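You operate a simulated robot arm through the tools that you are given. There is no shell and no other tool. Be economical: measure what you need, move in short steps, check, and stop when the job is done.

You run a simulated robot arm. Do the job below in one go: nothing can be reset, and whatever is moved stays where it is left.

## Task
Season the tray on the slide: three shakes of herbs and three of sesame on the rice.
Fine: first one shake of sesame on the squash, then slide the tray along for the rice's sesame; slide it back after.
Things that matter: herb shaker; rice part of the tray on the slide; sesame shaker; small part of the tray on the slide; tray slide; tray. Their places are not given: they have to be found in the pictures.

Only the result counts: the job must be done as asked and must still hold three seconds after the hand-in. Knocking over, shifting, dropping, spilling or breaking anything else fails it.

## Robot
A 7-joint arm with a two-finger parallel gripper, fixed in place. Base frame: the origin is at the foot of the arm, x ahead of it, y to its left, z up. Units: mm, degrees, N and s.
With the tool pointing down near the work surface it reaches from about 220 to 600 mm from the base axis. Its first joint turns from -66.0 to 66.0 degrees. Payload 2.5 kg.
The TCP is the grasp point between the finger pads, 23 mm short of the fingertips. In the tool frame z runs along the fingers and y along their closing line. Largest opening 94 mm; finger width 38, thickness 10; the body of the gripper, 54 by 96 mm, starts 39 mm behind the TCP.
Orientation is that of the tool frame in the base frame, as [roll, pitch, yaw] about the fixed x, y, z axes, in that order (R = Rz(yaw) Ry(pitch) Rx(roll)). With the fingers straight down and closing along the base's y, the tool's x points along the base's -x, its y along +y and its z along -z.

## Interface
- The arm moves only by the tool arm_command. Its argument "increments" is a list of rows, each a list of 7 numbers: the closure, from 0 (fully open) to 1 (shut), then the shift along the base's x, y, z in m, then the turn, a rotation vector about the base's x, y, z in degrees. In form: [[grip, x, y, z, rx, ry, rz], ...]. A call has 1 to 10 rows; each row is the pose to reach, as a shift and turn from the pose commanded when the call began. Each row takes 0.2 s and may step no farther than 50 mm and 8.6 degrees from the row before; otherwise, or with a gripper value out of range, the whole call is refused. Where a pose cannot be reached the arm comes as near as it can. A force on the tool above 90 N (or 10 N above the force at the start of the call, whichever is more), or a blocked arm, ends the call early, and 0.2 s more pass. The fingers move at their own pace (about 108 mm/s each) and stop on an object; they squeeze with about 39 N. The grip force told is the motor's: it shows also when the fingers shut on nothing. Time passes only in rows, and 0.2 s behind the last, so rows that repeat a pose let the fingers close. The reply holds the time, the measured pose of the TCP, the force on the tool along the base axes, the opening and the grip force, in the units named above and with some noise, and new pictures: "show" is both (left out), scene, wrist or none.
- Cameras (640 x 400 px; columns grow to the right, rows downward): "scene" is fixed at [133.1, -408.3, 543.4]; the picture's right is [0.80, -0.59, 0.00], its down [-0.32, -0.44, -0.84] and it looks along [0.50, 0.68, -0.54] (base axes); focal length 278 px, centre (320, 200). "wrist" rides on the gripper at [-39, 0, -44] in the tool frame; the picture's right is [0.00, -1.00, 0.00], its down [0.97, 0.00, -0.24] and it looks along [0.24, 0.00, 0.97] (tool axes); focal length 218 px, centre (320, 200).
- locate(camera, pixels): for up to 12 pixels [column, row] of the newest picture of that camera ("zoom" is the newest enlarged one), the place [x, y, z] in the base frame of the surface seen there, good to about 3 mm, but the place of the scene camera against the robot may be out by one fixed shift of up to 18 mm in any direction. The clock stands still meanwhile.
- inspect(camera, box): a new picture of the part [left, top, right, bottom] of that camera's present view, enlarged. The clock stands still meanwhile.
- close_job(): hands the job in; it is judged then, once.

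Work in short steps. Measure before you move; look again where a grasp or a placing could have gone wrong, and mend it. You have 80 turns and 120 pictures in all, those below and enlarged ones among them. Open the gripper and draw the arm clear of the work before you hand the job in, unless the task says otherwise; then end with one line.

The tools are called after "Request:" by a JSON object that holds its "op" and its "data". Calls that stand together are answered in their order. arm_command: Moves the arm, as the interface text tells. Its arguments: {"type":"object","properties":{"increments":{"type":"array"},"show":{"type":"string","enum":["both","scene","wrist","none"]}},"required":["increments"]} The other tools are called the same way: locate (camera, pixels) gives the place of the surface under pixels of a picture; inspect (camera, box) takes an enlarged picture of a part of a camera's view; close_job () hands the job in.

At the start:

```text
clock: 0.0
tool_pos: [408.7, 165.8, 409.2]
tool_rot: [-180.0, 0.0, 180.0]
contact_force: [0.9, -0.1, 0.6]
width: 94.0
gripper_force: 0.1
```

scene: 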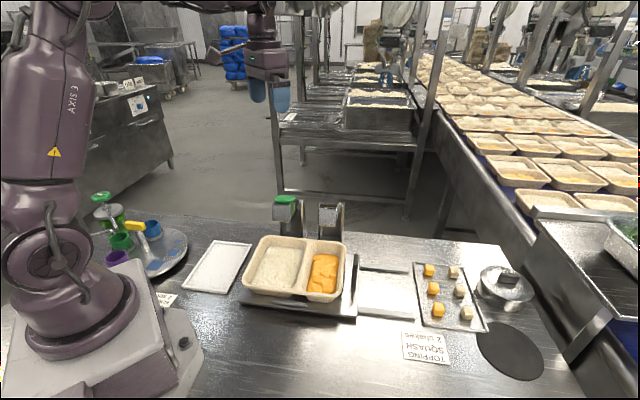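
wrist: 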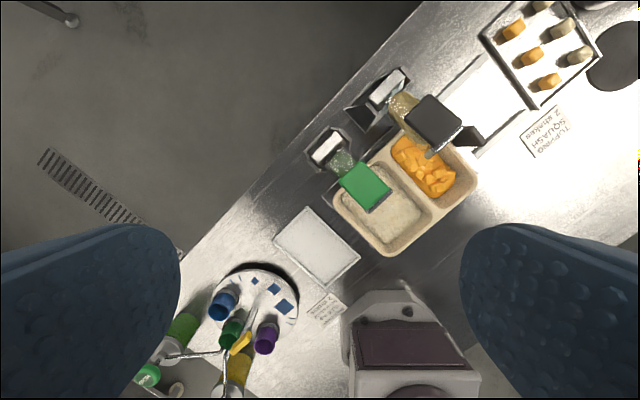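

The scene picture shows a tray near (295,270) and two shaker-like items near (285,210) and (330,220). I enlarge those areas to understand them.

Request:
{"op": "inspect", "data": {"camera": "scene", "box": [180, 180, 420, 330]}}

Request:
{"op": "inspect", "data": {"camera": "wrist", "box": [260, 50, 500, 200]}}

Request:
{"op": "inspect", "data": {"camera": "scene", "box": [340, 230, 560, 390]}}

Request:
{"op": "inspect", "data": {"camera": "wrist", "box": [120, 240, 380, 400]}}

```text
2.67 times, centred on (300, 255) of scene
```

zoom: 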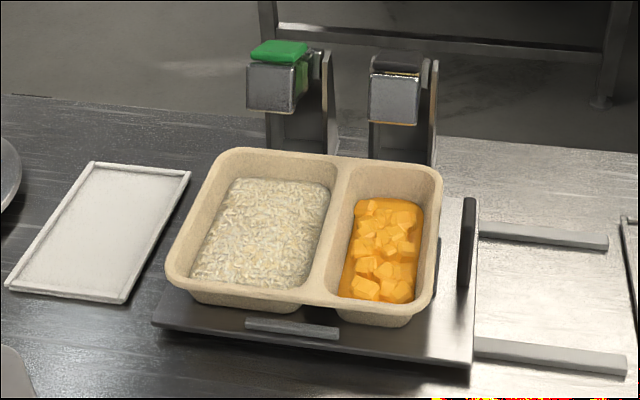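

```text
2.67 times, centred on (380, 125) of wrist
```

zoom: 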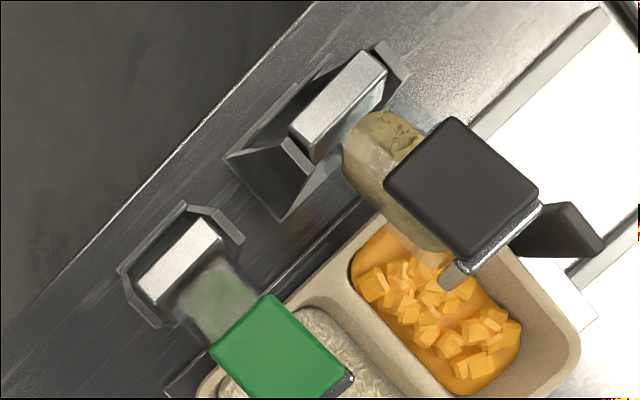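

```text
2.50 times, centred on (450, 310) of scene
```

zoom: 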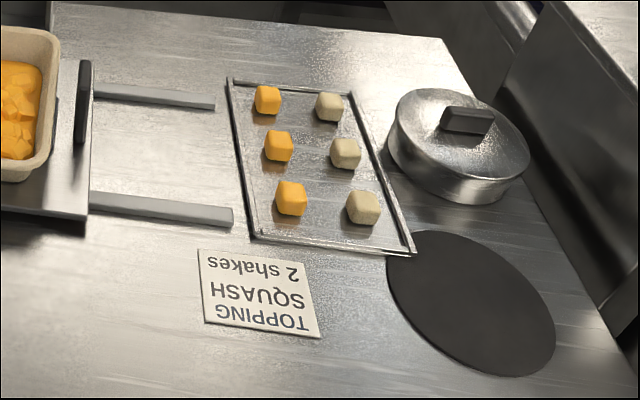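

```text
2.46 times, centred on (250, 320) of wrist
```

zoom: 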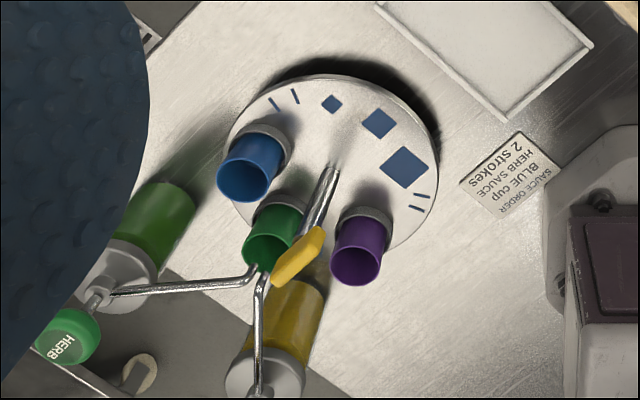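

The two dispensers have a green press pad at wrist (362,186) and a black one at (435,122), with the tray carriage below and its handle at about (470,138). I locate these points in both cameras.

Request:
{"op": "locate", "data": {"camera": "wrist", "pixels": [[343, 186], [362, 162], [388, 186], [370, 208], [405, 120], [430, 96], [460, 126], [436, 145], [432, 152], [471, 134], [484, 140], [388, 78]]}}

Request:
{"op": "locate", "data": {"camera": "scene", "pixels": [[284, 199], [281, 215], [327, 206], [328, 217], [356, 258], [355, 285], [353, 318], [245, 298], [275, 265], [322, 275], [372, 265], [385, 313]]}}

Request:
{"op": "locate", "data": {"camera": "wrist", "pixels": [[345, 200], [380, 250], [470, 180], [380, 218], [424, 170], [408, 100], [340, 165], [328, 148], [480, 155], [490, 55], [545, 85], [410, 150]]}}

```text
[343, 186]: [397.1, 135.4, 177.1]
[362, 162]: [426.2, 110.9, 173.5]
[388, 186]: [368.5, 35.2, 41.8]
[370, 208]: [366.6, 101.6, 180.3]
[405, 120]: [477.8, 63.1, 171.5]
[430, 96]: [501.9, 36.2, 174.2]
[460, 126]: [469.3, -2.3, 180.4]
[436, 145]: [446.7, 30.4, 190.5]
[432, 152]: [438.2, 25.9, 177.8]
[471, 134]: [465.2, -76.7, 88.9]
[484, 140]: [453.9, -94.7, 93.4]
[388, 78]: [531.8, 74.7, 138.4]
```

```text
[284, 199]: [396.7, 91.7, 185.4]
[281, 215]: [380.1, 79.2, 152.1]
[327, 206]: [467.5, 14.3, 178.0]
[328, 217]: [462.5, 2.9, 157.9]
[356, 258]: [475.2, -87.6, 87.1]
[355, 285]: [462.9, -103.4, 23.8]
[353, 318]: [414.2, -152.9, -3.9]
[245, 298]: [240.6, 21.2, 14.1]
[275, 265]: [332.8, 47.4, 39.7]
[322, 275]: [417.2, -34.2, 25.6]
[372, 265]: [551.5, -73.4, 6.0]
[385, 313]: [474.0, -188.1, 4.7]
```

```text
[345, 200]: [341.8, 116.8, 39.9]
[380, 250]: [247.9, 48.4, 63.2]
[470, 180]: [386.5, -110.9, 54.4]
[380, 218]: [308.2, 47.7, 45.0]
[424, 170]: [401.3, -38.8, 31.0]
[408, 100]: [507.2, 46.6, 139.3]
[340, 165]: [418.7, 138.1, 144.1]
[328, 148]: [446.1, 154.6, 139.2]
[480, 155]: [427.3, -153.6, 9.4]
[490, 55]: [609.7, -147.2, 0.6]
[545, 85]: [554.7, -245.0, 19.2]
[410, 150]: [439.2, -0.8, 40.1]
```

Pads look to be at about (397,106,177) for herb and (474,32,176) for sesame. I move nearer for a clearer look at their mechanism.

Request:
{"op": "arm_command", "data": {"increments": [[0, 0, -0.045, -0.02, 0, 0, 0], [0, 0, -0.09, -0.04, 0, 0, 0], [0, 0, -0.12, -0.06, 0, 0, 0], [0, 0, -0.12, -0.06, 0, 0, 0]]}}

Request:
{"op": "inspect", "data": {"camera": "wrist", "box": [200, 60, 520, 260]}}

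Request:
{"op": "inspect", "data": {"camera": "scene", "box": [255, 180, 367, 250]}}

```text
clock: 1.0
tool_pos: [408.1, 46.2, 349.3]
tool_rot: [-180.0, -0.1, 180.0]
contact_force: [-0.1, -0.3, -0.2]
width: 94.1
gripper_force: 0.1
```

scene: 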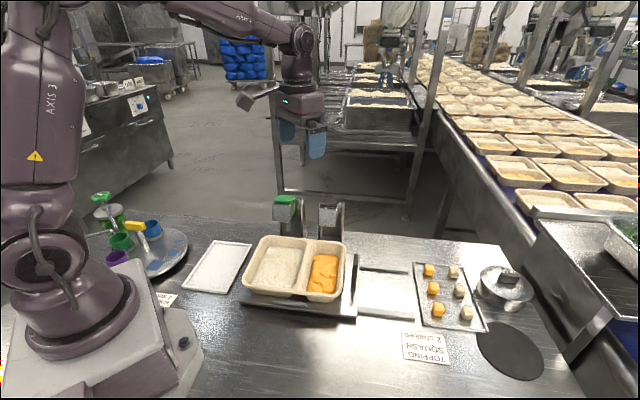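
wrist: 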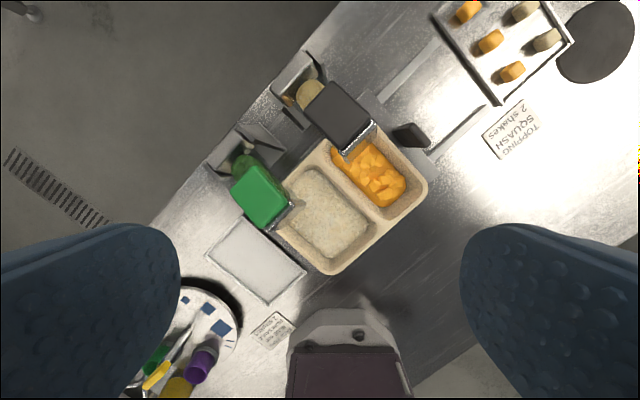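

```text
2.00 times, centred on (360, 160) of wrist
```

zoom: 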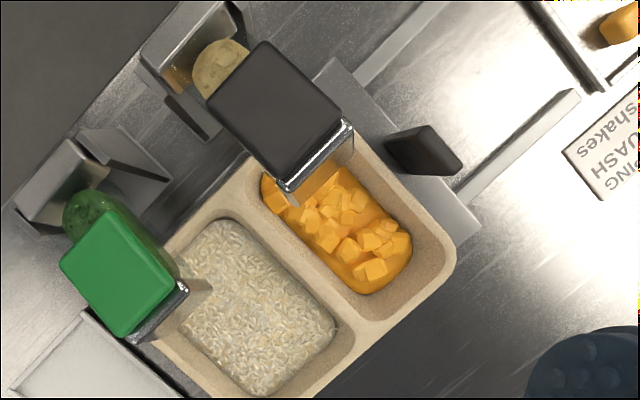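

```text
5.71 times, centred on (311, 215) of scene
```

zoom: 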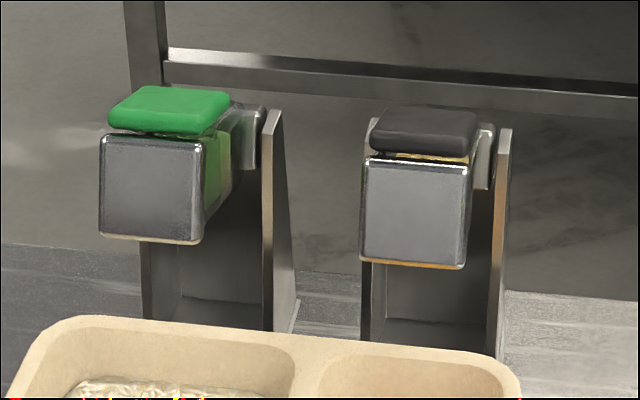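

The pads sit with a gap over the boxes, so a press down is a shake. I measure the pads, the handle and the tray more exactly from this view.

Request:
{"op": "locate", "data": {"camera": "wrist", "pixels": [[332, 83], [306, 110], [340, 144], [366, 119], [336, 114], [235, 191], [254, 168], [283, 200], [260, 224], [258, 196]]}}

Request:
{"op": "locate", "data": {"camera": "wrist", "pixels": [[403, 126], [427, 141], [415, 135], [425, 147], [400, 136], [428, 178], [334, 275], [375, 195], [325, 190], [435, 165], [480, 110], [300, 275]]}}

```text
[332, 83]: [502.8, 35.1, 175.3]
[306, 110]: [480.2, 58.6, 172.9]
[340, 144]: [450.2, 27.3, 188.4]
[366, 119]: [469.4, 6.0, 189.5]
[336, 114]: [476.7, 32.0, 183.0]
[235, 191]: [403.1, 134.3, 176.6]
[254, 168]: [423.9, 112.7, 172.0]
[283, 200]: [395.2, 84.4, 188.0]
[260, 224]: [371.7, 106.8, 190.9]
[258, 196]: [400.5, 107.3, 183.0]
```

```text
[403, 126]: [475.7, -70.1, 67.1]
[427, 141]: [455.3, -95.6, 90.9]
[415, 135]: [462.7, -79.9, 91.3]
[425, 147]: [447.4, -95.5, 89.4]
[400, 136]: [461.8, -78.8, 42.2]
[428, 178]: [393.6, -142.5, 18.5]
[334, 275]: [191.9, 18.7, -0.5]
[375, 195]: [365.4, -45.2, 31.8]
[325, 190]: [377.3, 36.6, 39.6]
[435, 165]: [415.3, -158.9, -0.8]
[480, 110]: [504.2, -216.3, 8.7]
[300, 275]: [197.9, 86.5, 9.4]
```

The pads tilt up to about z=189 at the front, with centres herb (400,107) and sesame (477,32). I shut the fingers, turn the tool 45° to line up with the slide and go above the sesame pad.

Request:
{"op": "arm_command", "data": {"increments": [[1, 0.01, -0.003, -0.01, 0, 0, 8], [1, 0.02, -0.006, -0.03, 0, 0, 16], [1, 0.03, -0.009, -0.05, 0, 0, 24], [1, 0.045, -0.012, -0.07, 0, 0, 32], [1, 0.055, -0.015, -0.09, 0, 0, 40], [1, 0.0643, -0.0173, -0.105, 0, 0, 45], [1, 0.0643, -0.0173, -0.105, 0, 0, 45]]}}

Request:
{"op": "inspect", "data": {"camera": "wrist", "box": [160, 100, 480, 300]}}

```text
clock: 2.6
tool_pos: [470.4, 29.2, 241.6]
tool_rot: [180.0, 0.0, -134.9]
contact_force: [0.1, -0.5, -0.6]
width: 0.0
gripper_force: 38.4
```

scene: 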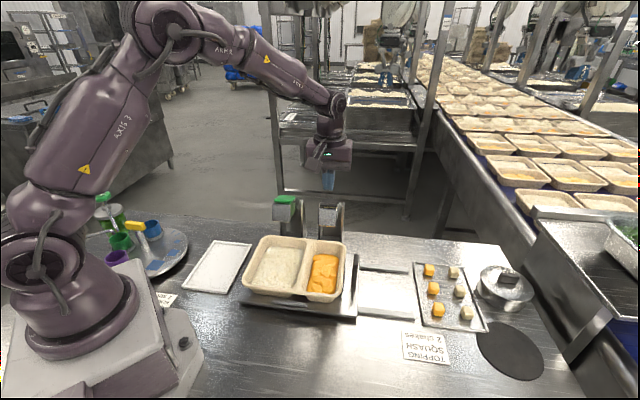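
wrist: 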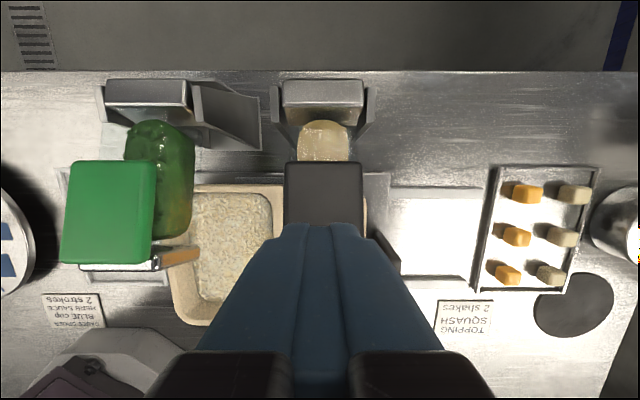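

```text
2.00 times, centred on (320, 200) of wrist
```

zoom: 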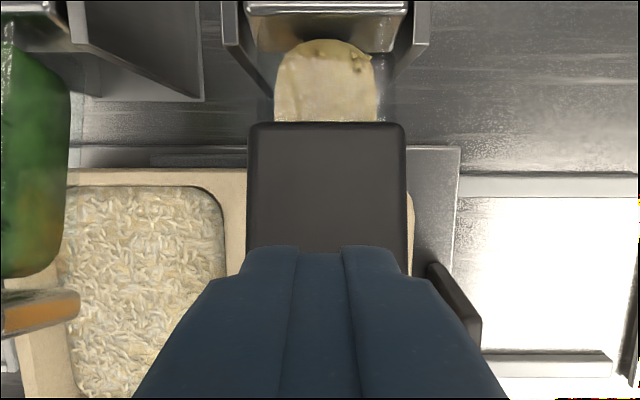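

The fingertips line up with the sesame pad (zoom 325,190). I lower to just at the pad to feel contact.

Request:
{"op": "arm_command", "data": {"increments": [[1, 0, 0, -0.015, 0, 0, 0], [1, 0, 0, -0.026, 0, 0, 0], [1, 0, 0, -0.03, 0, 0, 0], [1, 0, 0, -0.033, 0, 0, 0]], "show": "wrist"}}

Request:
{"op": "inspect", "data": {"camera": "scene", "box": [255, 160, 383, 240]}}

```text
clock: 3.6
tool_pos: [472.4, 29.1, 209.2]
tool_rot: [-179.9, 0.0, -135.0]
contact_force: [-0.6, -1.3, 1.6]
width: 0.1
gripper_force: 38.7
```

wrist: 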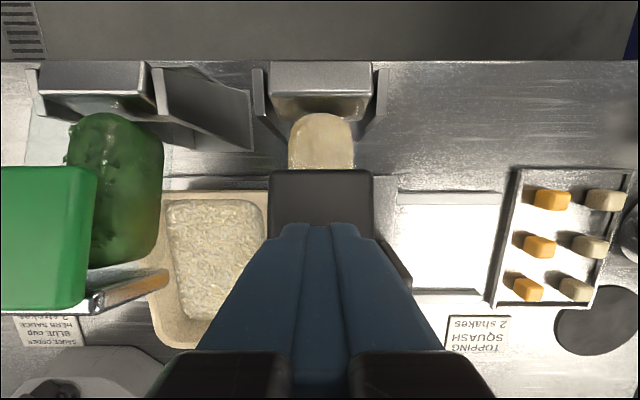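

```text
5.00 times, centred on (319, 200) of scene
```

zoom: 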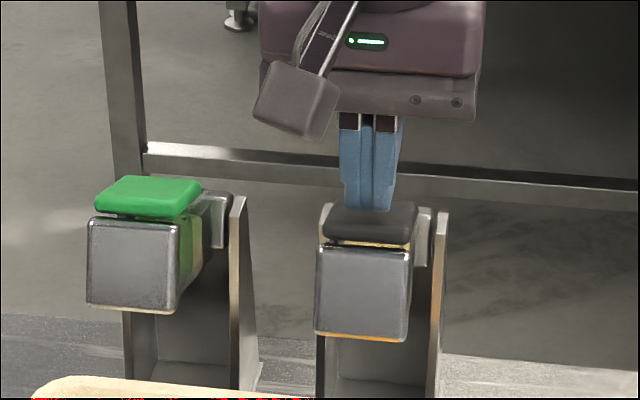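

Tip at z≈186 with little force (about 1.6 N). I press in small steps.

Request:
{"op": "arm_command", "data": {"increments": [[1, 0, 0, -0.002, 0, 0, 0], [1, 0, 0, -0.004, 0, 0, 0]], "show": "none"}}

```text
clock: 4.2
tool_pos: [471.3, 27.6, 207.4]
tool_rot: [180.0, 0.0, -135.0]
contact_force: [-0.3, 0.1, 0.2]
width: 0.2
gripper_force: 38.9
```

Request:
{"op": "arm_command", "data": {"increments": [[1, 0, 0, -0.002, 0, 0, 0], [1, 0, 0, -0.004, 0, 0, 0]], "show": "none"}}

Request:
{"op": "inspect", "data": {"camera": "scene", "box": [255, 160, 383, 240]}}

```text
clock: 4.8
tool_pos: [472.1, 28.9, 203.5]
tool_rot: [-180.0, 0.0, -135.0]
contact_force: [0.1, -1.6, 1.5]
width: 0.1
gripper_force: 39.2
```

```text
5.00 times, centred on (319, 200) of scene
```

zoom: 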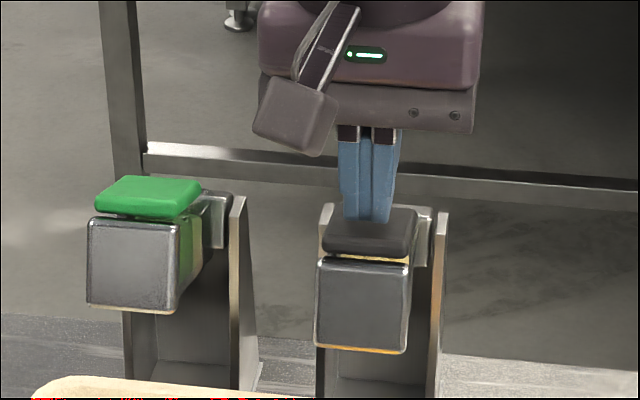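

The whole sesame shaker is nodding down with the push (box bottom moved from zoom row 340 to 352), with little force. I press on.

Request:
{"op": "arm_command", "data": {"increments": [[1, 0, 0, -0.003, 0, 0, 0], [1, 0, 0, -0.006, 0, 0, 0]], "show": "none"}}

Request:
{"op": "inspect", "data": {"camera": "scene", "box": [255, 170, 383, 250]}}

```text
clock: 5.4
tool_pos: [471.3, 28.4, 199.3]
tool_rot: [-180.0, -0.1, -135.0]
contact_force: [-0.4, 0.2, 1.1]
width: 0.0
gripper_force: 38.6
```

```text
5.00 times, centred on (319, 210) of scene
```

zoom: 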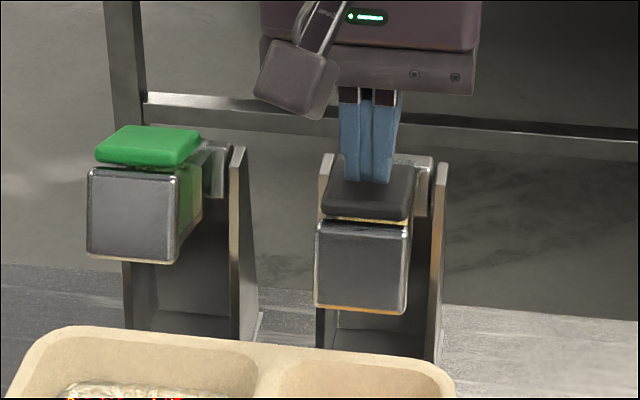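

Still going down softly. I press further, watching for the stop and for sesame on the squash.

Request:
{"op": "arm_command", "data": {"increments": [[1, 0, 0, -0.004, 0, 0, 0], [1, 0, 0, -0.008, 0, 0, 0]], "show": "none"}}

Request:
{"op": "inspect", "data": {"camera": "scene", "box": [255, 180, 415, 310]}}

```text
clock: 6.0
tool_pos: [472.8, 27.6, 189.7]
tool_rot: [-180.0, 0.1, -135.0]
contact_force: [-0.3, -0.2, 2.1]
width: 0.0
gripper_force: 39.0
```

```text
3.08 times, centred on (335, 245) of scene
```

zoom: 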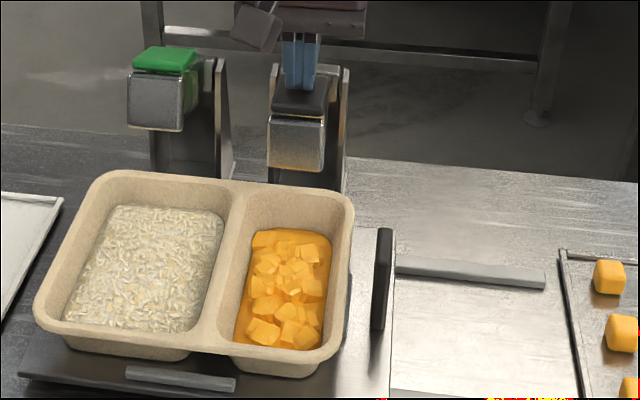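

Tip at 167 mm, force still small. I continue.

Request:
{"op": "arm_command", "data": {"increments": [[1, 0, 0, -0.004, 0, 0, 0], [1, 0, 0, -0.008, 0, 0, 0]], "show": "none"}}

Request:
{"op": "inspect", "data": {"camera": "scene", "box": [285, 190, 381, 250]}}

Request:
{"op": "inspect", "data": {"camera": "scene", "box": [295, 245, 359, 305]}}

```text
clock: 6.6
tool_pos: [471.5, 28.0, 182.6]
tool_rot: [180.0, 0.1, -135.0]
contact_force: [-0.8, -0.4, 2.0]
width: 0.2
gripper_force: 39.6
```

```text
6.67 times, centred on (333, 220) of scene
```

zoom: 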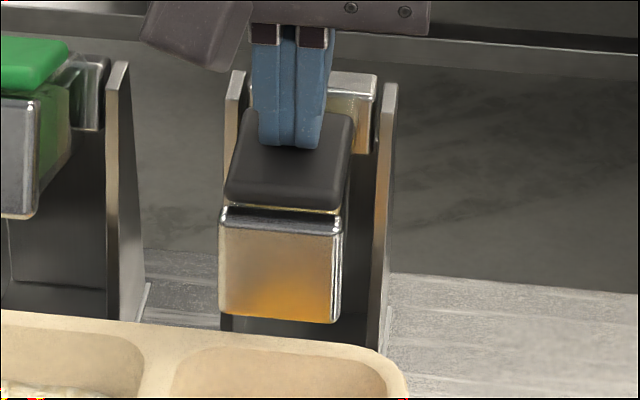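

```text
6.67 times, centred on (327, 275) of scene
```

zoom: 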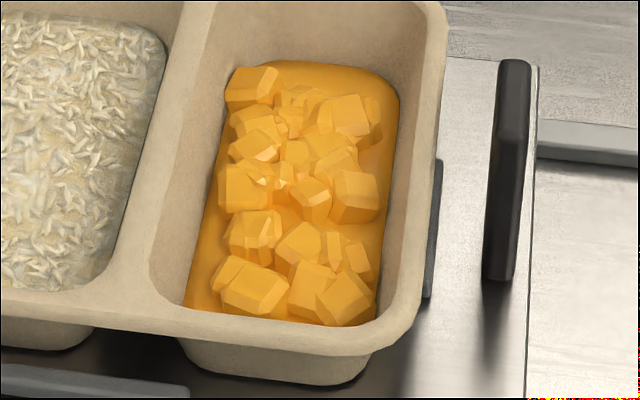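

No sesame yet on the squash; the shaker now points visibly down. I press further.

Request:
{"op": "arm_command", "data": {"increments": [[1, 0, 0, -0.004, 0, 0, 0], [1, 0, 0, -0.008, 0, 0, 0]], "show": "none"}}

Request:
{"op": "inspect", "data": {"camera": "scene", "box": [275, 190, 403, 310]}}

```text
clock: 7.2
tool_pos: [471.8, 28.0, 175.5]
tool_rot: [179.9, 0.0, -135.0]
contact_force: [-3.0, -4.3, 5.5]
width: 0.0
gripper_force: 38.7
```

```text
3.33 times, centred on (339, 250) of scene
```

zoom: 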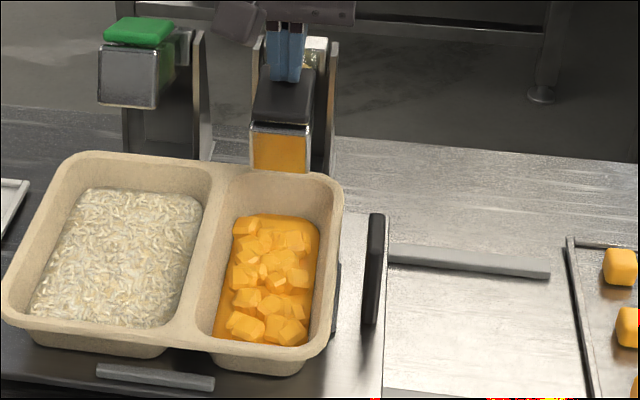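

Force has risen to about 7 N, tilt about 35-40°, no sesame seen yet. I go on a few mm.

Request:
{"op": "arm_command", "data": {"increments": [[1, 0, 0, -0.003, 0, 0, 0], [1, 0, 0, -0.006, 0, 0, 0]], "show": "none"}}

Request:
{"op": "inspect", "data": {"camera": "scene", "box": [275, 190, 403, 310]}}

```text
clock: 7.8
tool_pos: [471.7, 28.9, 170.1]
tool_rot: [-179.9, 0.1, -134.9]
contact_force: [0.6, -1.9, 3.6]
width: 0.0
gripper_force: 38.9
```

```text
3.33 times, centred on (339, 250) of scene
```

zoom: 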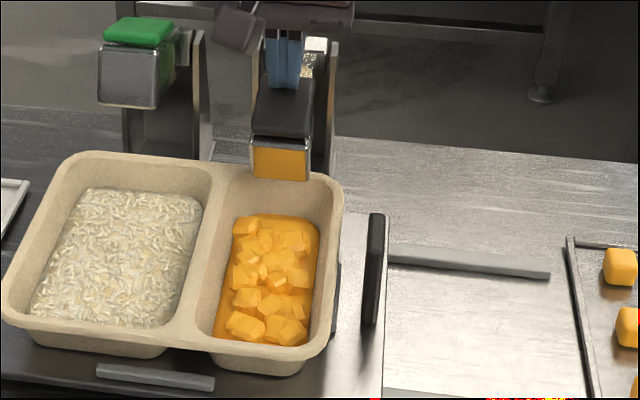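

Still nodding with low force (3.6 N). Continue down.

Request:
{"op": "arm_command", "data": {"increments": [[1, 0, 0, -0.003, 0, 0, 0], [1, 0, 0, -0.006, 0, 0, 0], [1, 0, 0, -0.008, 0, 0, 0]], "show": "wrist"}}

Request:
{"op": "inspect", "data": {"camera": "scene", "box": [275, 190, 403, 310]}}

```text
clock: 8.6
tool_pos: [471.2, 27.7, 162.4]
tool_rot: [-179.8, 0.1, -135.0]
contact_force: [-23.1, -3.9, 45.9]
width: 0.0
gripper_force: 38.6
```

wrist: 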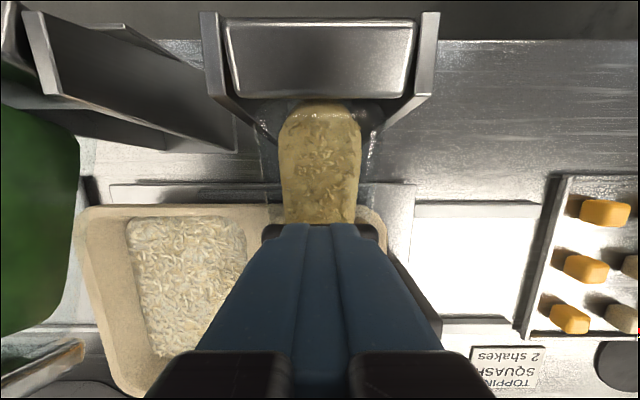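

```text
3.33 times, centred on (339, 250) of scene
```

zoom: 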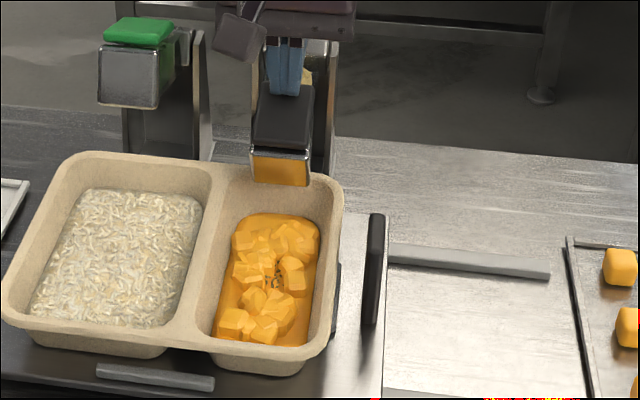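

The stop is reached (46 N at TCP z≈162) and specks show on the squash at zoom (272,275). I raise fully to release and check.

Request:
{"op": "arm_command", "data": {"increments": [[1, 0, 0, 0.02, 0, 0, 0], [1, 0, 0, 0.05, 0, 0, 0], [1, 0, 0, 0.08, 0, 0, 0], [1, 0, 0, 0.08, 0, 0, 0], [1, 0, 0, 0.08, 0, 0, 0]], "show": "none"}}

Request:
{"op": "inspect", "data": {"camera": "scene", "box": [265, 180, 393, 310]}}

Request:
{"op": "inspect", "data": {"camera": "scene", "box": [295, 245, 359, 305]}}

```text
clock: 9.8
tool_pos: [470.3, 29.7, 241.8]
tool_rot: [180.0, 0.0, -135.0]
contact_force: [0.8, 1.1, 0.3]
width: 0.0
gripper_force: 39.1
```

```text
3.08 times, centred on (329, 245) of scene
```

zoom: 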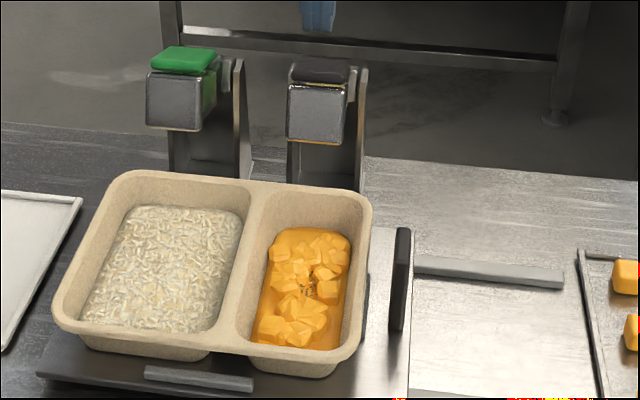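

```text
6.67 times, centred on (327, 275) of scene
```

zoom: 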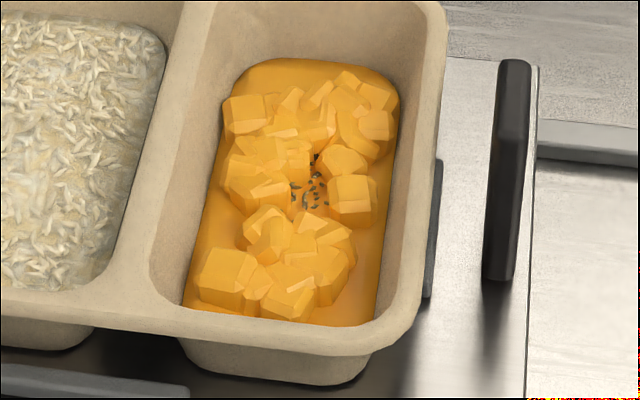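

One sesame dose lies on the squash and the shaker sprang back. Next I move above the herb shaker, offset (-76.5, +75.3) from here.

Request:
{"op": "arm_command", "data": {"increments": [[1, -0.03, 0.03, 0.005, 0, 0, 0], [1, -0.06, 0.06, 0.005, 0, 0, 0], [1, -0.0765, 0.0753, 0.0, 0, 0, 0], [1, -0.0765, 0.0753, 0.0, 0, 0, 0]], "show": "wrist"}}

```text
clock: 10.8
tool_pos: [394.1, 106.0, 239.5]
tool_rot: [180.0, 0.0, -135.0]
contact_force: [0.3, -0.3, -0.3]
width: 0.0
gripper_force: 39.0
```

wrist: 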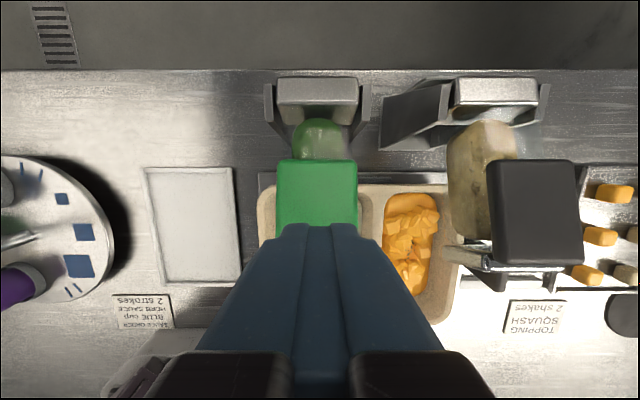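

The herb pad is centred under the tips like before (318,190). I press down to the same depth.

Request:
{"op": "arm_command", "data": {"increments": [[1, 0, 0, -0.02, 0, 0, 0], [1, 0, 0, -0.033, 0, 0, 0], [1, 0, 0, -0.042, 0, 0, 0], [1, 0, 0, -0.05, 0, 0, 0], [1, 0, 0, -0.058, 0, 0, 0], [1, 0, 0, -0.065, 0, 0, 0], [1, 0, 0, -0.071, 0, 0, 0], [1, 0, 0, -0.076, 0, 0, 0], [1, 0, 0, -0.08, 0, 0, 0]], "show": "none"}}

Request:
{"op": "inspect", "data": {"camera": "scene", "box": [235, 190, 363, 310]}}

```text
clock: 12.8
tool_pos: [395.0, 105.8, 162.2]
tool_rot: [-179.9, 0.1, -134.9]
contact_force: [-20.7, -8.5, 45.1]
width: 0.1
gripper_force: 39.4
```

```text
3.33 times, centred on (299, 250) of scene
```

zoom: 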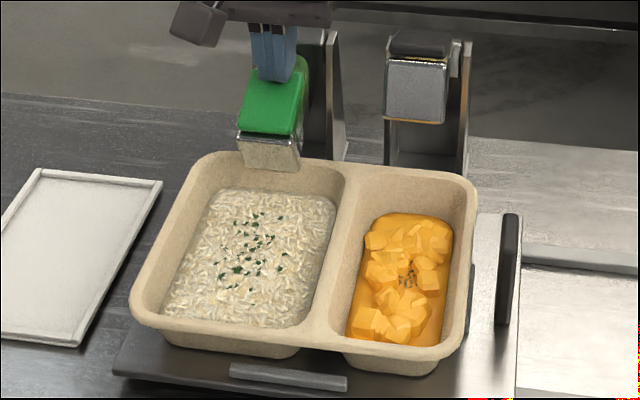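

One herb dose fell on the rice, with the same 45 N stop. I release fully and press the second time in one call.

Request:
{"op": "arm_command", "data": {"increments": [[1, 0, 0, 0.04, 0, 0, 0], [1, 0, 0, 0.08, 0, 0, 0], [1, 0, 0, 0.08, 0, 0, 0], [1, 0, 0, 0.08, 0, 0, 0], [1, 0, 0, 0.05, 0, 0, 0], [1, 0, 0, 0.035, 0, 0, 0], [1, 0, 0, 0.023, 0, 0, 0], [1, 0, 0, 0.013, 0, 0, 0], [1, 0, 0, 0.006, 0, 0, 0], [1, 0, 0, 0, 0, 0, 0]], "show": "none"}}

Request:
{"op": "inspect", "data": {"camera": "scene", "box": [235, 190, 363, 310]}}

```text
clock: 15.0
tool_pos: [393.9, 104.9, 161.9]
tool_rot: [-180.0, 0.0, -134.8]
contact_force: [-33.1, -8.0, 65.6]
width: 0.0
gripper_force: 38.9
```

```text
3.33 times, centred on (299, 250) of scene
```

zoom: 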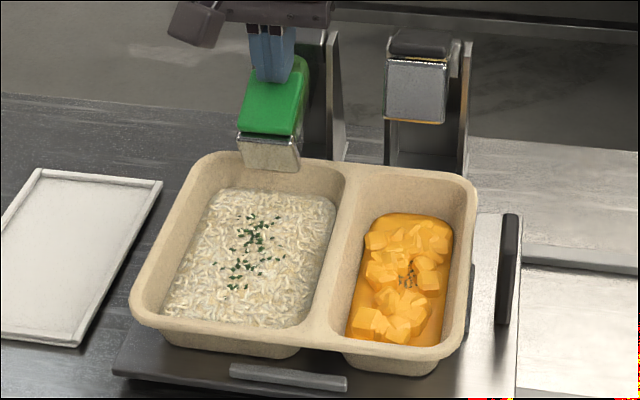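

The herb pattern changed; I zoom on the rice to judge whether the dose has doubled.

Request:
{"op": "inspect", "data": {"camera": "scene", "box": [280, 240, 344, 290]}}

Request:
{"op": "inspect", "data": {"camera": "scene", "box": [275, 245, 347, 295]}}

Request:
{"op": "inspect", "data": {"camera": "scene", "box": [285, 245, 335, 290]}}

```text
8.00 times, centred on (312, 265) of scene
```

zoom: 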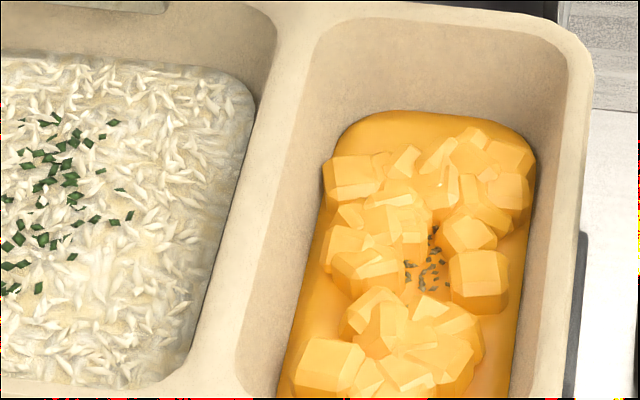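

```text
8.00 times, centred on (311, 270) of scene
```

zoom: 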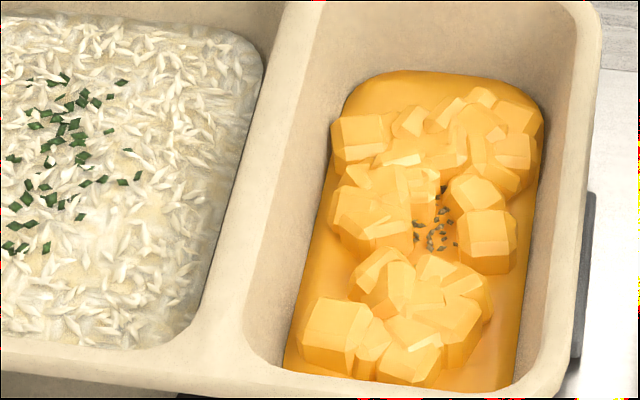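

```text
8.89 times, centred on (310, 268) of scene
```

zoom: 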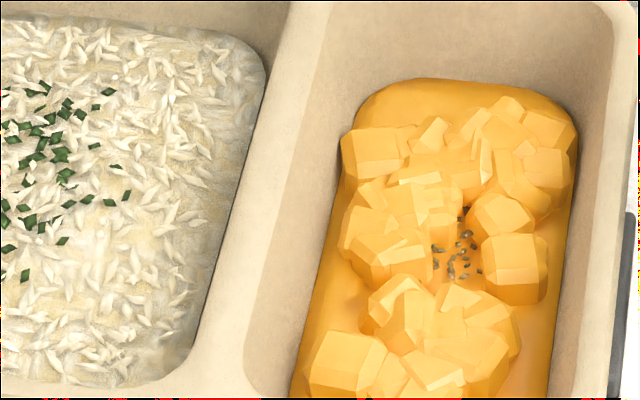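

I crop the rice proper.

Request:
{"op": "inspect", "data": {"camera": "scene", "box": [262, 238, 342, 288]}}

```text
8.00 times, centred on (302, 263) of scene
```

zoom: 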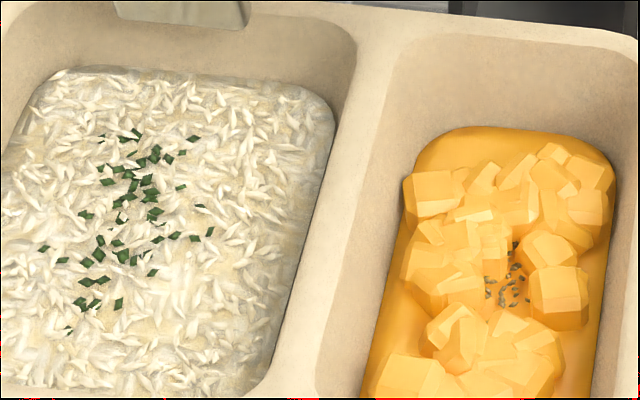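

About 40 flakes now, compared with about 20 after the first press, so two shakes. I do the third the same way and use the same crop.

Request:
{"op": "arm_command", "data": {"increments": [[1, 0, 0, 0.04, 0, 0, 0], [1, 0, 0, 0.08, 0, 0, 0], [1, 0, 0, 0.08, 0, 0, 0], [1, 0, 0, 0.08, 0, 0, 0], [1, 0, 0, 0.05, 0, 0, 0], [1, 0, 0, 0.035, 0, 0, 0], [1, 0, 0, 0.023, 0, 0, 0], [1, 0, 0, 0.013, 0, 0, 0], [1, 0, 0, 0.006, 0, 0, 0], [1, 0, 0, 0.001, 0, 0, 0]], "show": "none"}}

Request:
{"op": "inspect", "data": {"camera": "scene", "box": [262, 238, 342, 288]}}

```text
clock: 17.2
tool_pos: [395.9, 103.7, 162.3]
tool_rot: [-179.9, 0.1, -135.1]
contact_force: [-22.1, -6.9, 44.6]
width: 0.1
gripper_force: 38.7
```

```text
8.00 times, centred on (302, 263) of scene
```

zoom: 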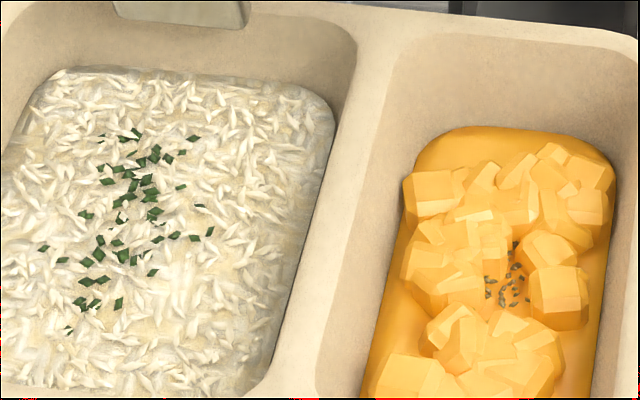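

The picture is identical to before, so the third may not have triggered yet (commanded 1 mm higher). Without releasing, I press 2 mm deeper and look.

Request:
{"op": "arm_command", "data": {"increments": [[1, 0, 0, -0.001, 0, 0, 0], [1, 0, 0, -0.002, 0, 0, 0]], "show": "none"}}

Request:
{"op": "inspect", "data": {"camera": "scene", "box": [262, 238, 342, 288]}}

```text
clock: 17.8
tool_pos: [395.8, 104.2, 161.9]
tool_rot: [-179.8, 0.0, -134.9]
contact_force: [-30.2, -5.7, 68.7]
width: 0.0
gripper_force: 38.9
```

```text
8.00 times, centred on (302, 263) of scene
```

zoom: 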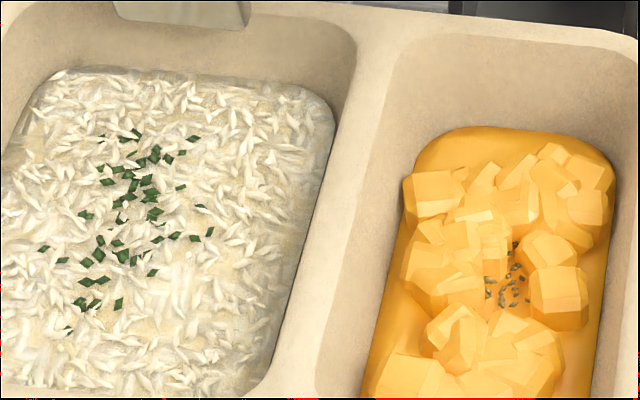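

No change. I release fully, wait, and look at both the rice and the herb shaker's rest position.

Request:
{"op": "arm_command", "data": {"increments": [[1, 0, 0, 0.04, 0, 0, 0], [1, 0, 0, 0.08, 0, 0, 0], [1, 0, 0, 0.083, 0, 0, 0], [1, 0, 0, 0.083, 0, 0, 0], [1, 0, 0, 0.083, 0, 0, 0]], "show": "none"}}

Request:
{"op": "inspect", "data": {"camera": "scene", "box": [262, 238, 342, 288]}}

Request:
{"op": "inspect", "data": {"camera": "scene", "box": [255, 180, 367, 250]}}

```text
clock: 19.0
tool_pos: [394.6, 104.3, 241.9]
tool_rot: [180.0, 0.1, -135.1]
contact_force: [0.3, 0.3, 0.5]
width: 0.0
gripper_force: 38.8
```

```text
8.00 times, centred on (302, 263) of scene
```

zoom: 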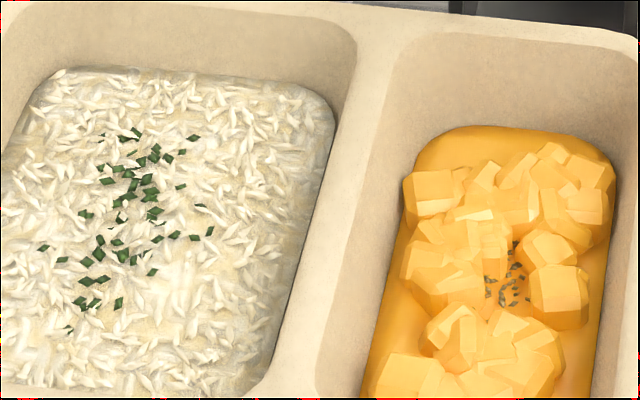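

```text
5.71 times, centred on (311, 215) of scene
```

zoom: 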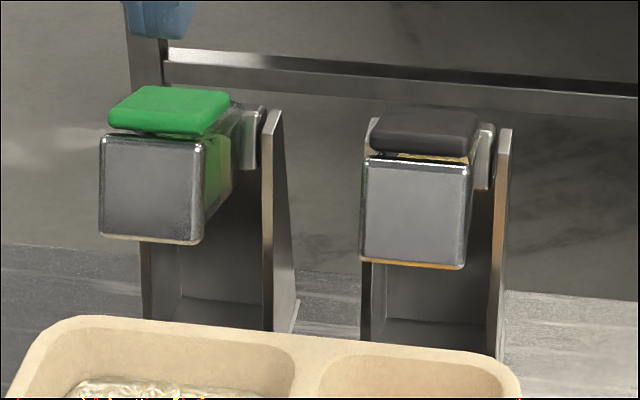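

The rice unchanged and the shaker at rest; I will recheck the herb count later, after seeing how sesame doses add up. Now I open the gripper and move above the carriage handle for a measurement.

Request:
{"op": "arm_command", "data": {"increments": [[0, 0.011, -0.041, 0.01, 0, 0, 0], [0, 0.022, -0.082, 0.01, 0, 0, 0], [0, 0.033, -0.123, 0.01, 0, 0, 0], [0, 0.0435, -0.164, 0, 0, 0, 0], [0, 0.0435, -0.164, 0, 0, 0, 0]], "show": "wrist"}}

Request:
{"op": "inspect", "data": {"camera": "wrist", "box": [200, 100, 440, 250]}}

```text
clock: 20.2
tool_pos: [438.6, -63.1, 242.2]
tool_rot: [179.9, 0.0, -134.9]
contact_force: [0.7, -0.5, 0.7]
width: 93.7
gripper_force: 0.0
```

wrist: 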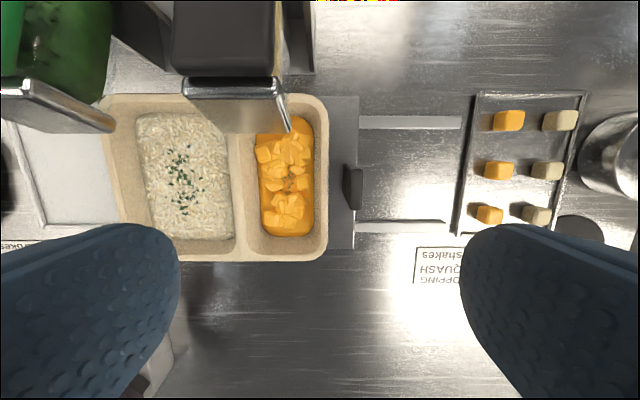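

```text
2.67 times, centred on (320, 175) of wrist
```

zoom: 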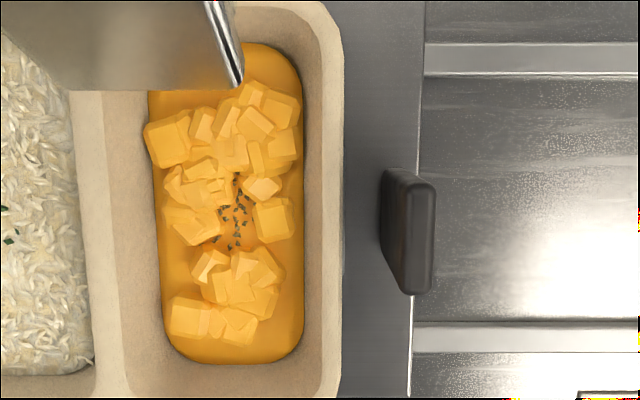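

The handle top is at wrist (358,189). I locate it, its base, the tray rim and the pan.

Request:
{"op": "locate", "data": {"camera": "wrist", "pixels": [[358, 170], [358, 178], [358, 189], [358, 202], [352, 189], [347, 190], [342, 190], [326, 190], [450, 190], [466, 190], [455, 225], [335, 190]]}}

```text
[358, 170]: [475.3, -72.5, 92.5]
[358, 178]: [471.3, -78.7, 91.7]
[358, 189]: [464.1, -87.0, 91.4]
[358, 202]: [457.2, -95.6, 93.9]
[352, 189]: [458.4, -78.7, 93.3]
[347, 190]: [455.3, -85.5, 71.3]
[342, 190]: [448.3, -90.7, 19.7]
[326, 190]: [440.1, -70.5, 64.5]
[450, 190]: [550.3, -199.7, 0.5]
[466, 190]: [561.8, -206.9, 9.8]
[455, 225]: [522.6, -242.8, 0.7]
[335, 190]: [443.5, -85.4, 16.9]
```

Handle centre is about (460,-84), top z≈92, thickness about 10; the tray rim is 18 mm left of it at z≈64. I part-open the fingers and go down straddling the handle at TCP z≈90, tips above the rim.

Request:
{"op": "arm_command", "data": {"increments": [[0.7, 0.02, -0.024, 0, 0, 0, 0], [0.7, 0.02, -0.024, -0.04, 0, 0, 0], [0.7, 0.02, -0.024, -0.08, 0, 0, 0], [0.7, 0.02, -0.024, -0.115, 0, 0, 0], [0.7, 0.02, -0.024, -0.115, 0, 0, 0]]}}

```text
clock: 21.4
tool_pos: [458.1, -83.7, 127.1]
tool_rot: [-179.9, 0.1, -135.0]
contact_force: [0.6, 0.1, -0.2]
width: 28.1
gripper_force: 0.0
```

scene: 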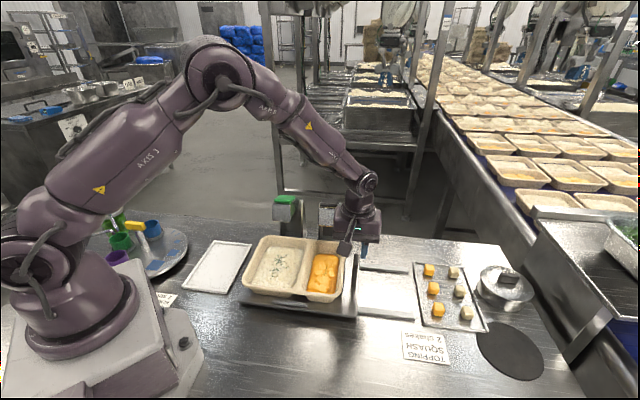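
wrist: 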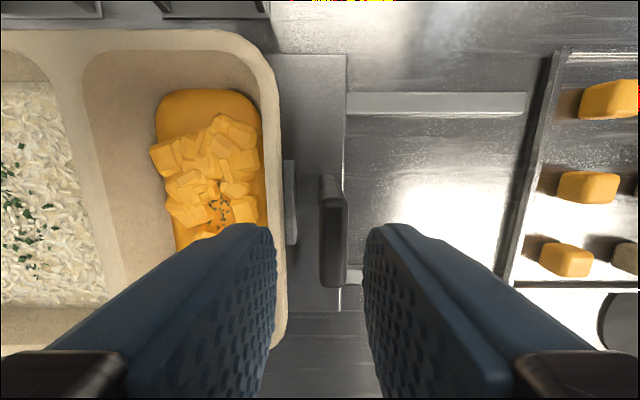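

The handle (columns 318–348) is about 4.5 mm right of centre and 6 mm behind; I correct, descend to z≈89 and close on it.

Request:
{"op": "arm_command", "data": {"increments": [[0.7, 0.0067, 0.0003, 0, 0, 0, 0], [0.7, 0.0067, 0.0003, -0.018, 0, 0, 0], [0.7, 0.0067, 0.0003, -0.037, 0, 0, 0], [0.7, 0.0067, 0.0003, -0.037, 0, 0, 0], [1, 0.0067, 0.0003, -0.037, 0, 0, 0], [1, 0.0067, 0.0003, -0.037, 0, 0, 0]], "show": "wrist"}}

```text
clock: 22.8
tool_pos: [464.5, -84.2, 88.1]
tool_rot: [-179.7, 0.2, -134.9]
contact_force: [21.1, -10.8, -13.6]
width: 11.9
gripper_force: 45.2
```

wrist: 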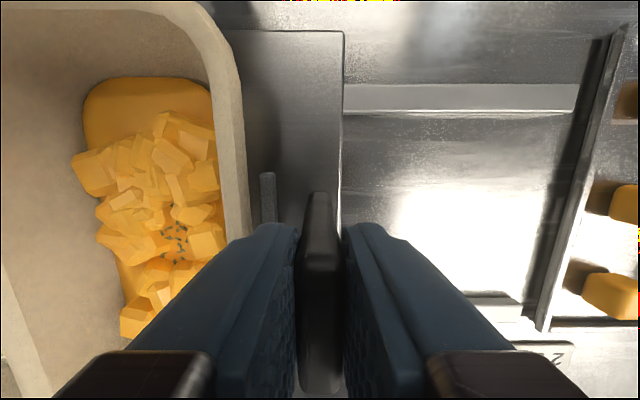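

Handle gripped (11.9 mm). I slide the carriage along (+x,−y) gently, first about 55 mm.

Request:
{"op": "arm_command", "data": {"increments": [[1, 0.002, -0.002, 0, 0, 0, 0], [1, 0.005, -0.005, 0, 0, 0, 0], [1, 0.01, -0.01, 0, 0, 0, 0], [1, 0.016, -0.016, 0, 0, 0, 0], [1, 0.022, -0.022, 0, 0, 0, 0], [1, 0.028, -0.028, 0, 0, 0, 0], [1, 0.034, -0.034, 0, 0, 0, 0], [1, 0.038, -0.038, 0, 0, 0, 0], [1, 0.04, -0.04, 0, 0, 0, 0]]}}

```text
clock: 24.8
tool_pos: [503.8, -124.2, 89.7]
tool_rot: [179.9, 0.0, -135.0]
contact_force: [-4.5, -2.6, -5.8]
width: 11.7
gripper_force: 44.9
```

scene: 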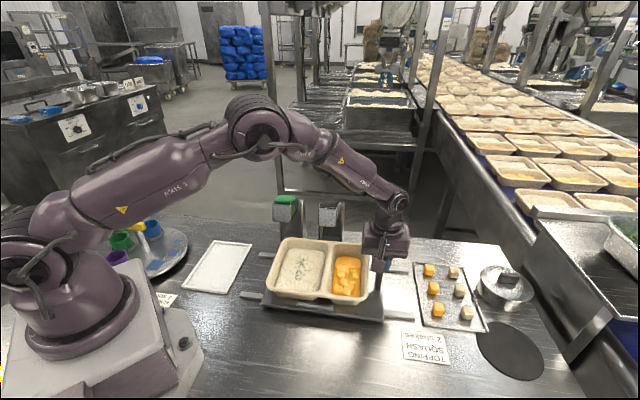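
wrist: 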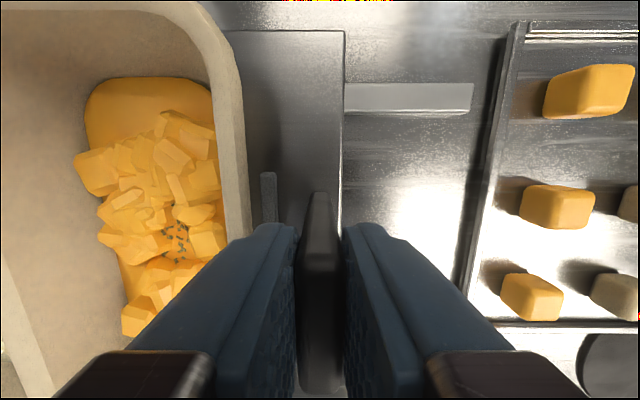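

The carriage follows (rail end moved 104 px for 57 mm). I slide on to about 107 mm, the shaker spacing, watching the force.

Request:
{"op": "arm_command", "data": {"increments": [[1, 0.003, -0.003, 0, 0, 0, 0], [1, 0.008, -0.008, 0, 0, 0, 0], [1, 0.014, -0.014, 0, 0, 0, 0], [1, 0.02, -0.02, 0, 0, 0, 0], [1, 0.025, -0.025, 0, 0, 0, 0], [1, 0.029, -0.029, 0, 0, 0, 0], [1, 0.032, -0.032, 0, 0, 0, 0], [1, 0.0345, -0.0345, 0, 0, 0, 0], [1, 0.0345, -0.0345, 0, 0, 0, 0]]}}

```text
clock: 26.8
tool_pos: [539.8, -157.9, 88.7]
tool_rot: [-179.9, 0.0, -135.1]
contact_force: [-11.8, -12.8, -7.3]
width: 12.0
gripper_force: 44.9
```

scene: 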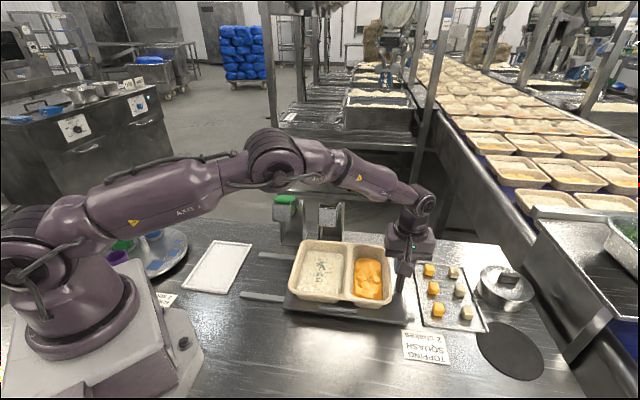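
wrist: 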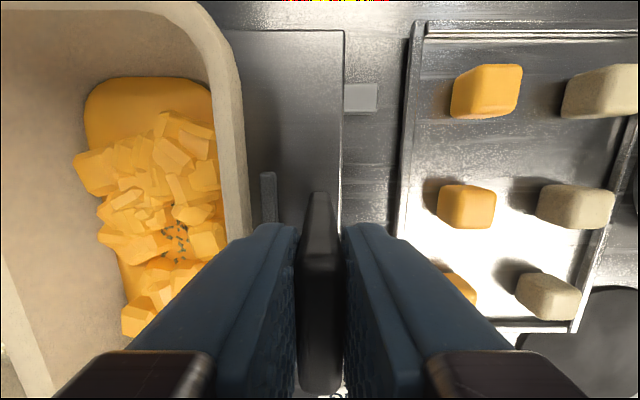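

The carriage has moved 105 mm and the rice's herb patch now lies at scene (322,268), where the squash's sesame fell (325,273). I let go and rise.

Request:
{"op": "arm_command", "data": {"increments": [[0.72, 0, 0, 0, 0, 0, 0], [0.72, 0, 0, 0, 0, 0, 0], [0.72, 0, 0, 0.03, 0, 0, 0], [0.72, 0, 0, 0.07, 0, 0, 0], [1, 0, 0, 0.11, 0, 0, 0], [1, 0, 0, 0.15, 0, 0, 0], [1, 0, 0, 0.15, 0, 0, 0]], "show": "wrist"}}

```text
clock: 28.4
tool_pos: [541.4, -156.4, 240.3]
tool_rot: [-180.0, -0.1, -135.0]
contact_force: [-0.1, -0.4, -0.7]
width: 0.0
gripper_force: 39.4
```

wrist: 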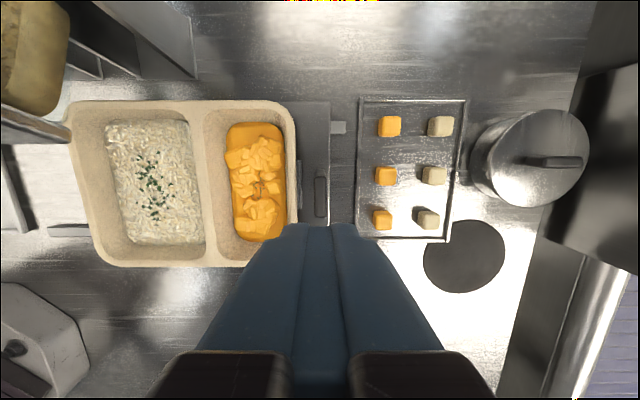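

Tray undisturbed. I go back above the sesame pad at (473,28.5).

Request:
{"op": "arm_command", "data": {"increments": [[1, -0.0136, 0.0374, 0.004, 0, 0, 0], [1, -0.0273, 0.0748, 0.004, 0, 0, 0], [1, -0.0409, 0.1121, 0.004, 0, 0, 0], [1, -0.0546, 0.1495, 0.004, 0, 0, 0], [1, -0.0682, 0.1869, 0, 0, 0, 0], [1, -0.0682, 0.1869, 0, 0, 0, 0]], "show": "wrist"}}

Request:
{"op": "inspect", "data": {"camera": "scene", "box": [282, 238, 362, 288]}}

```text
clock: 29.8
tool_pos: [473.5, 28.4, 240.0]
tool_rot: [-179.9, 0.0, -135.0]
contact_force: [0.3, 0.5, -0.8]
width: 0.1
gripper_force: 39.2
```

wrist: 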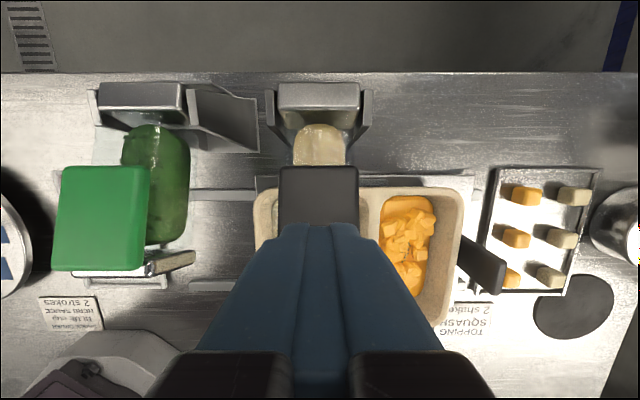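

```text
8.00 times, centred on (322, 263) of scene
```

zoom: 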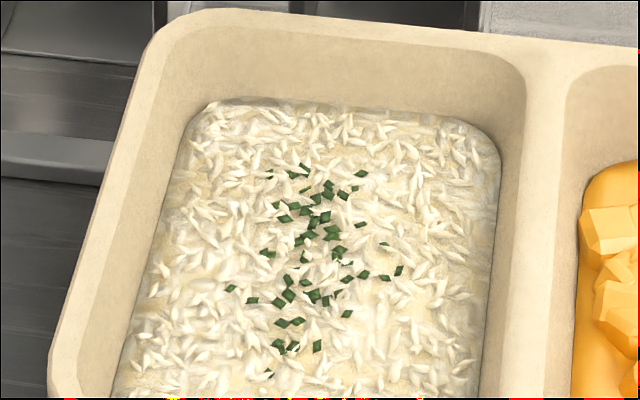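

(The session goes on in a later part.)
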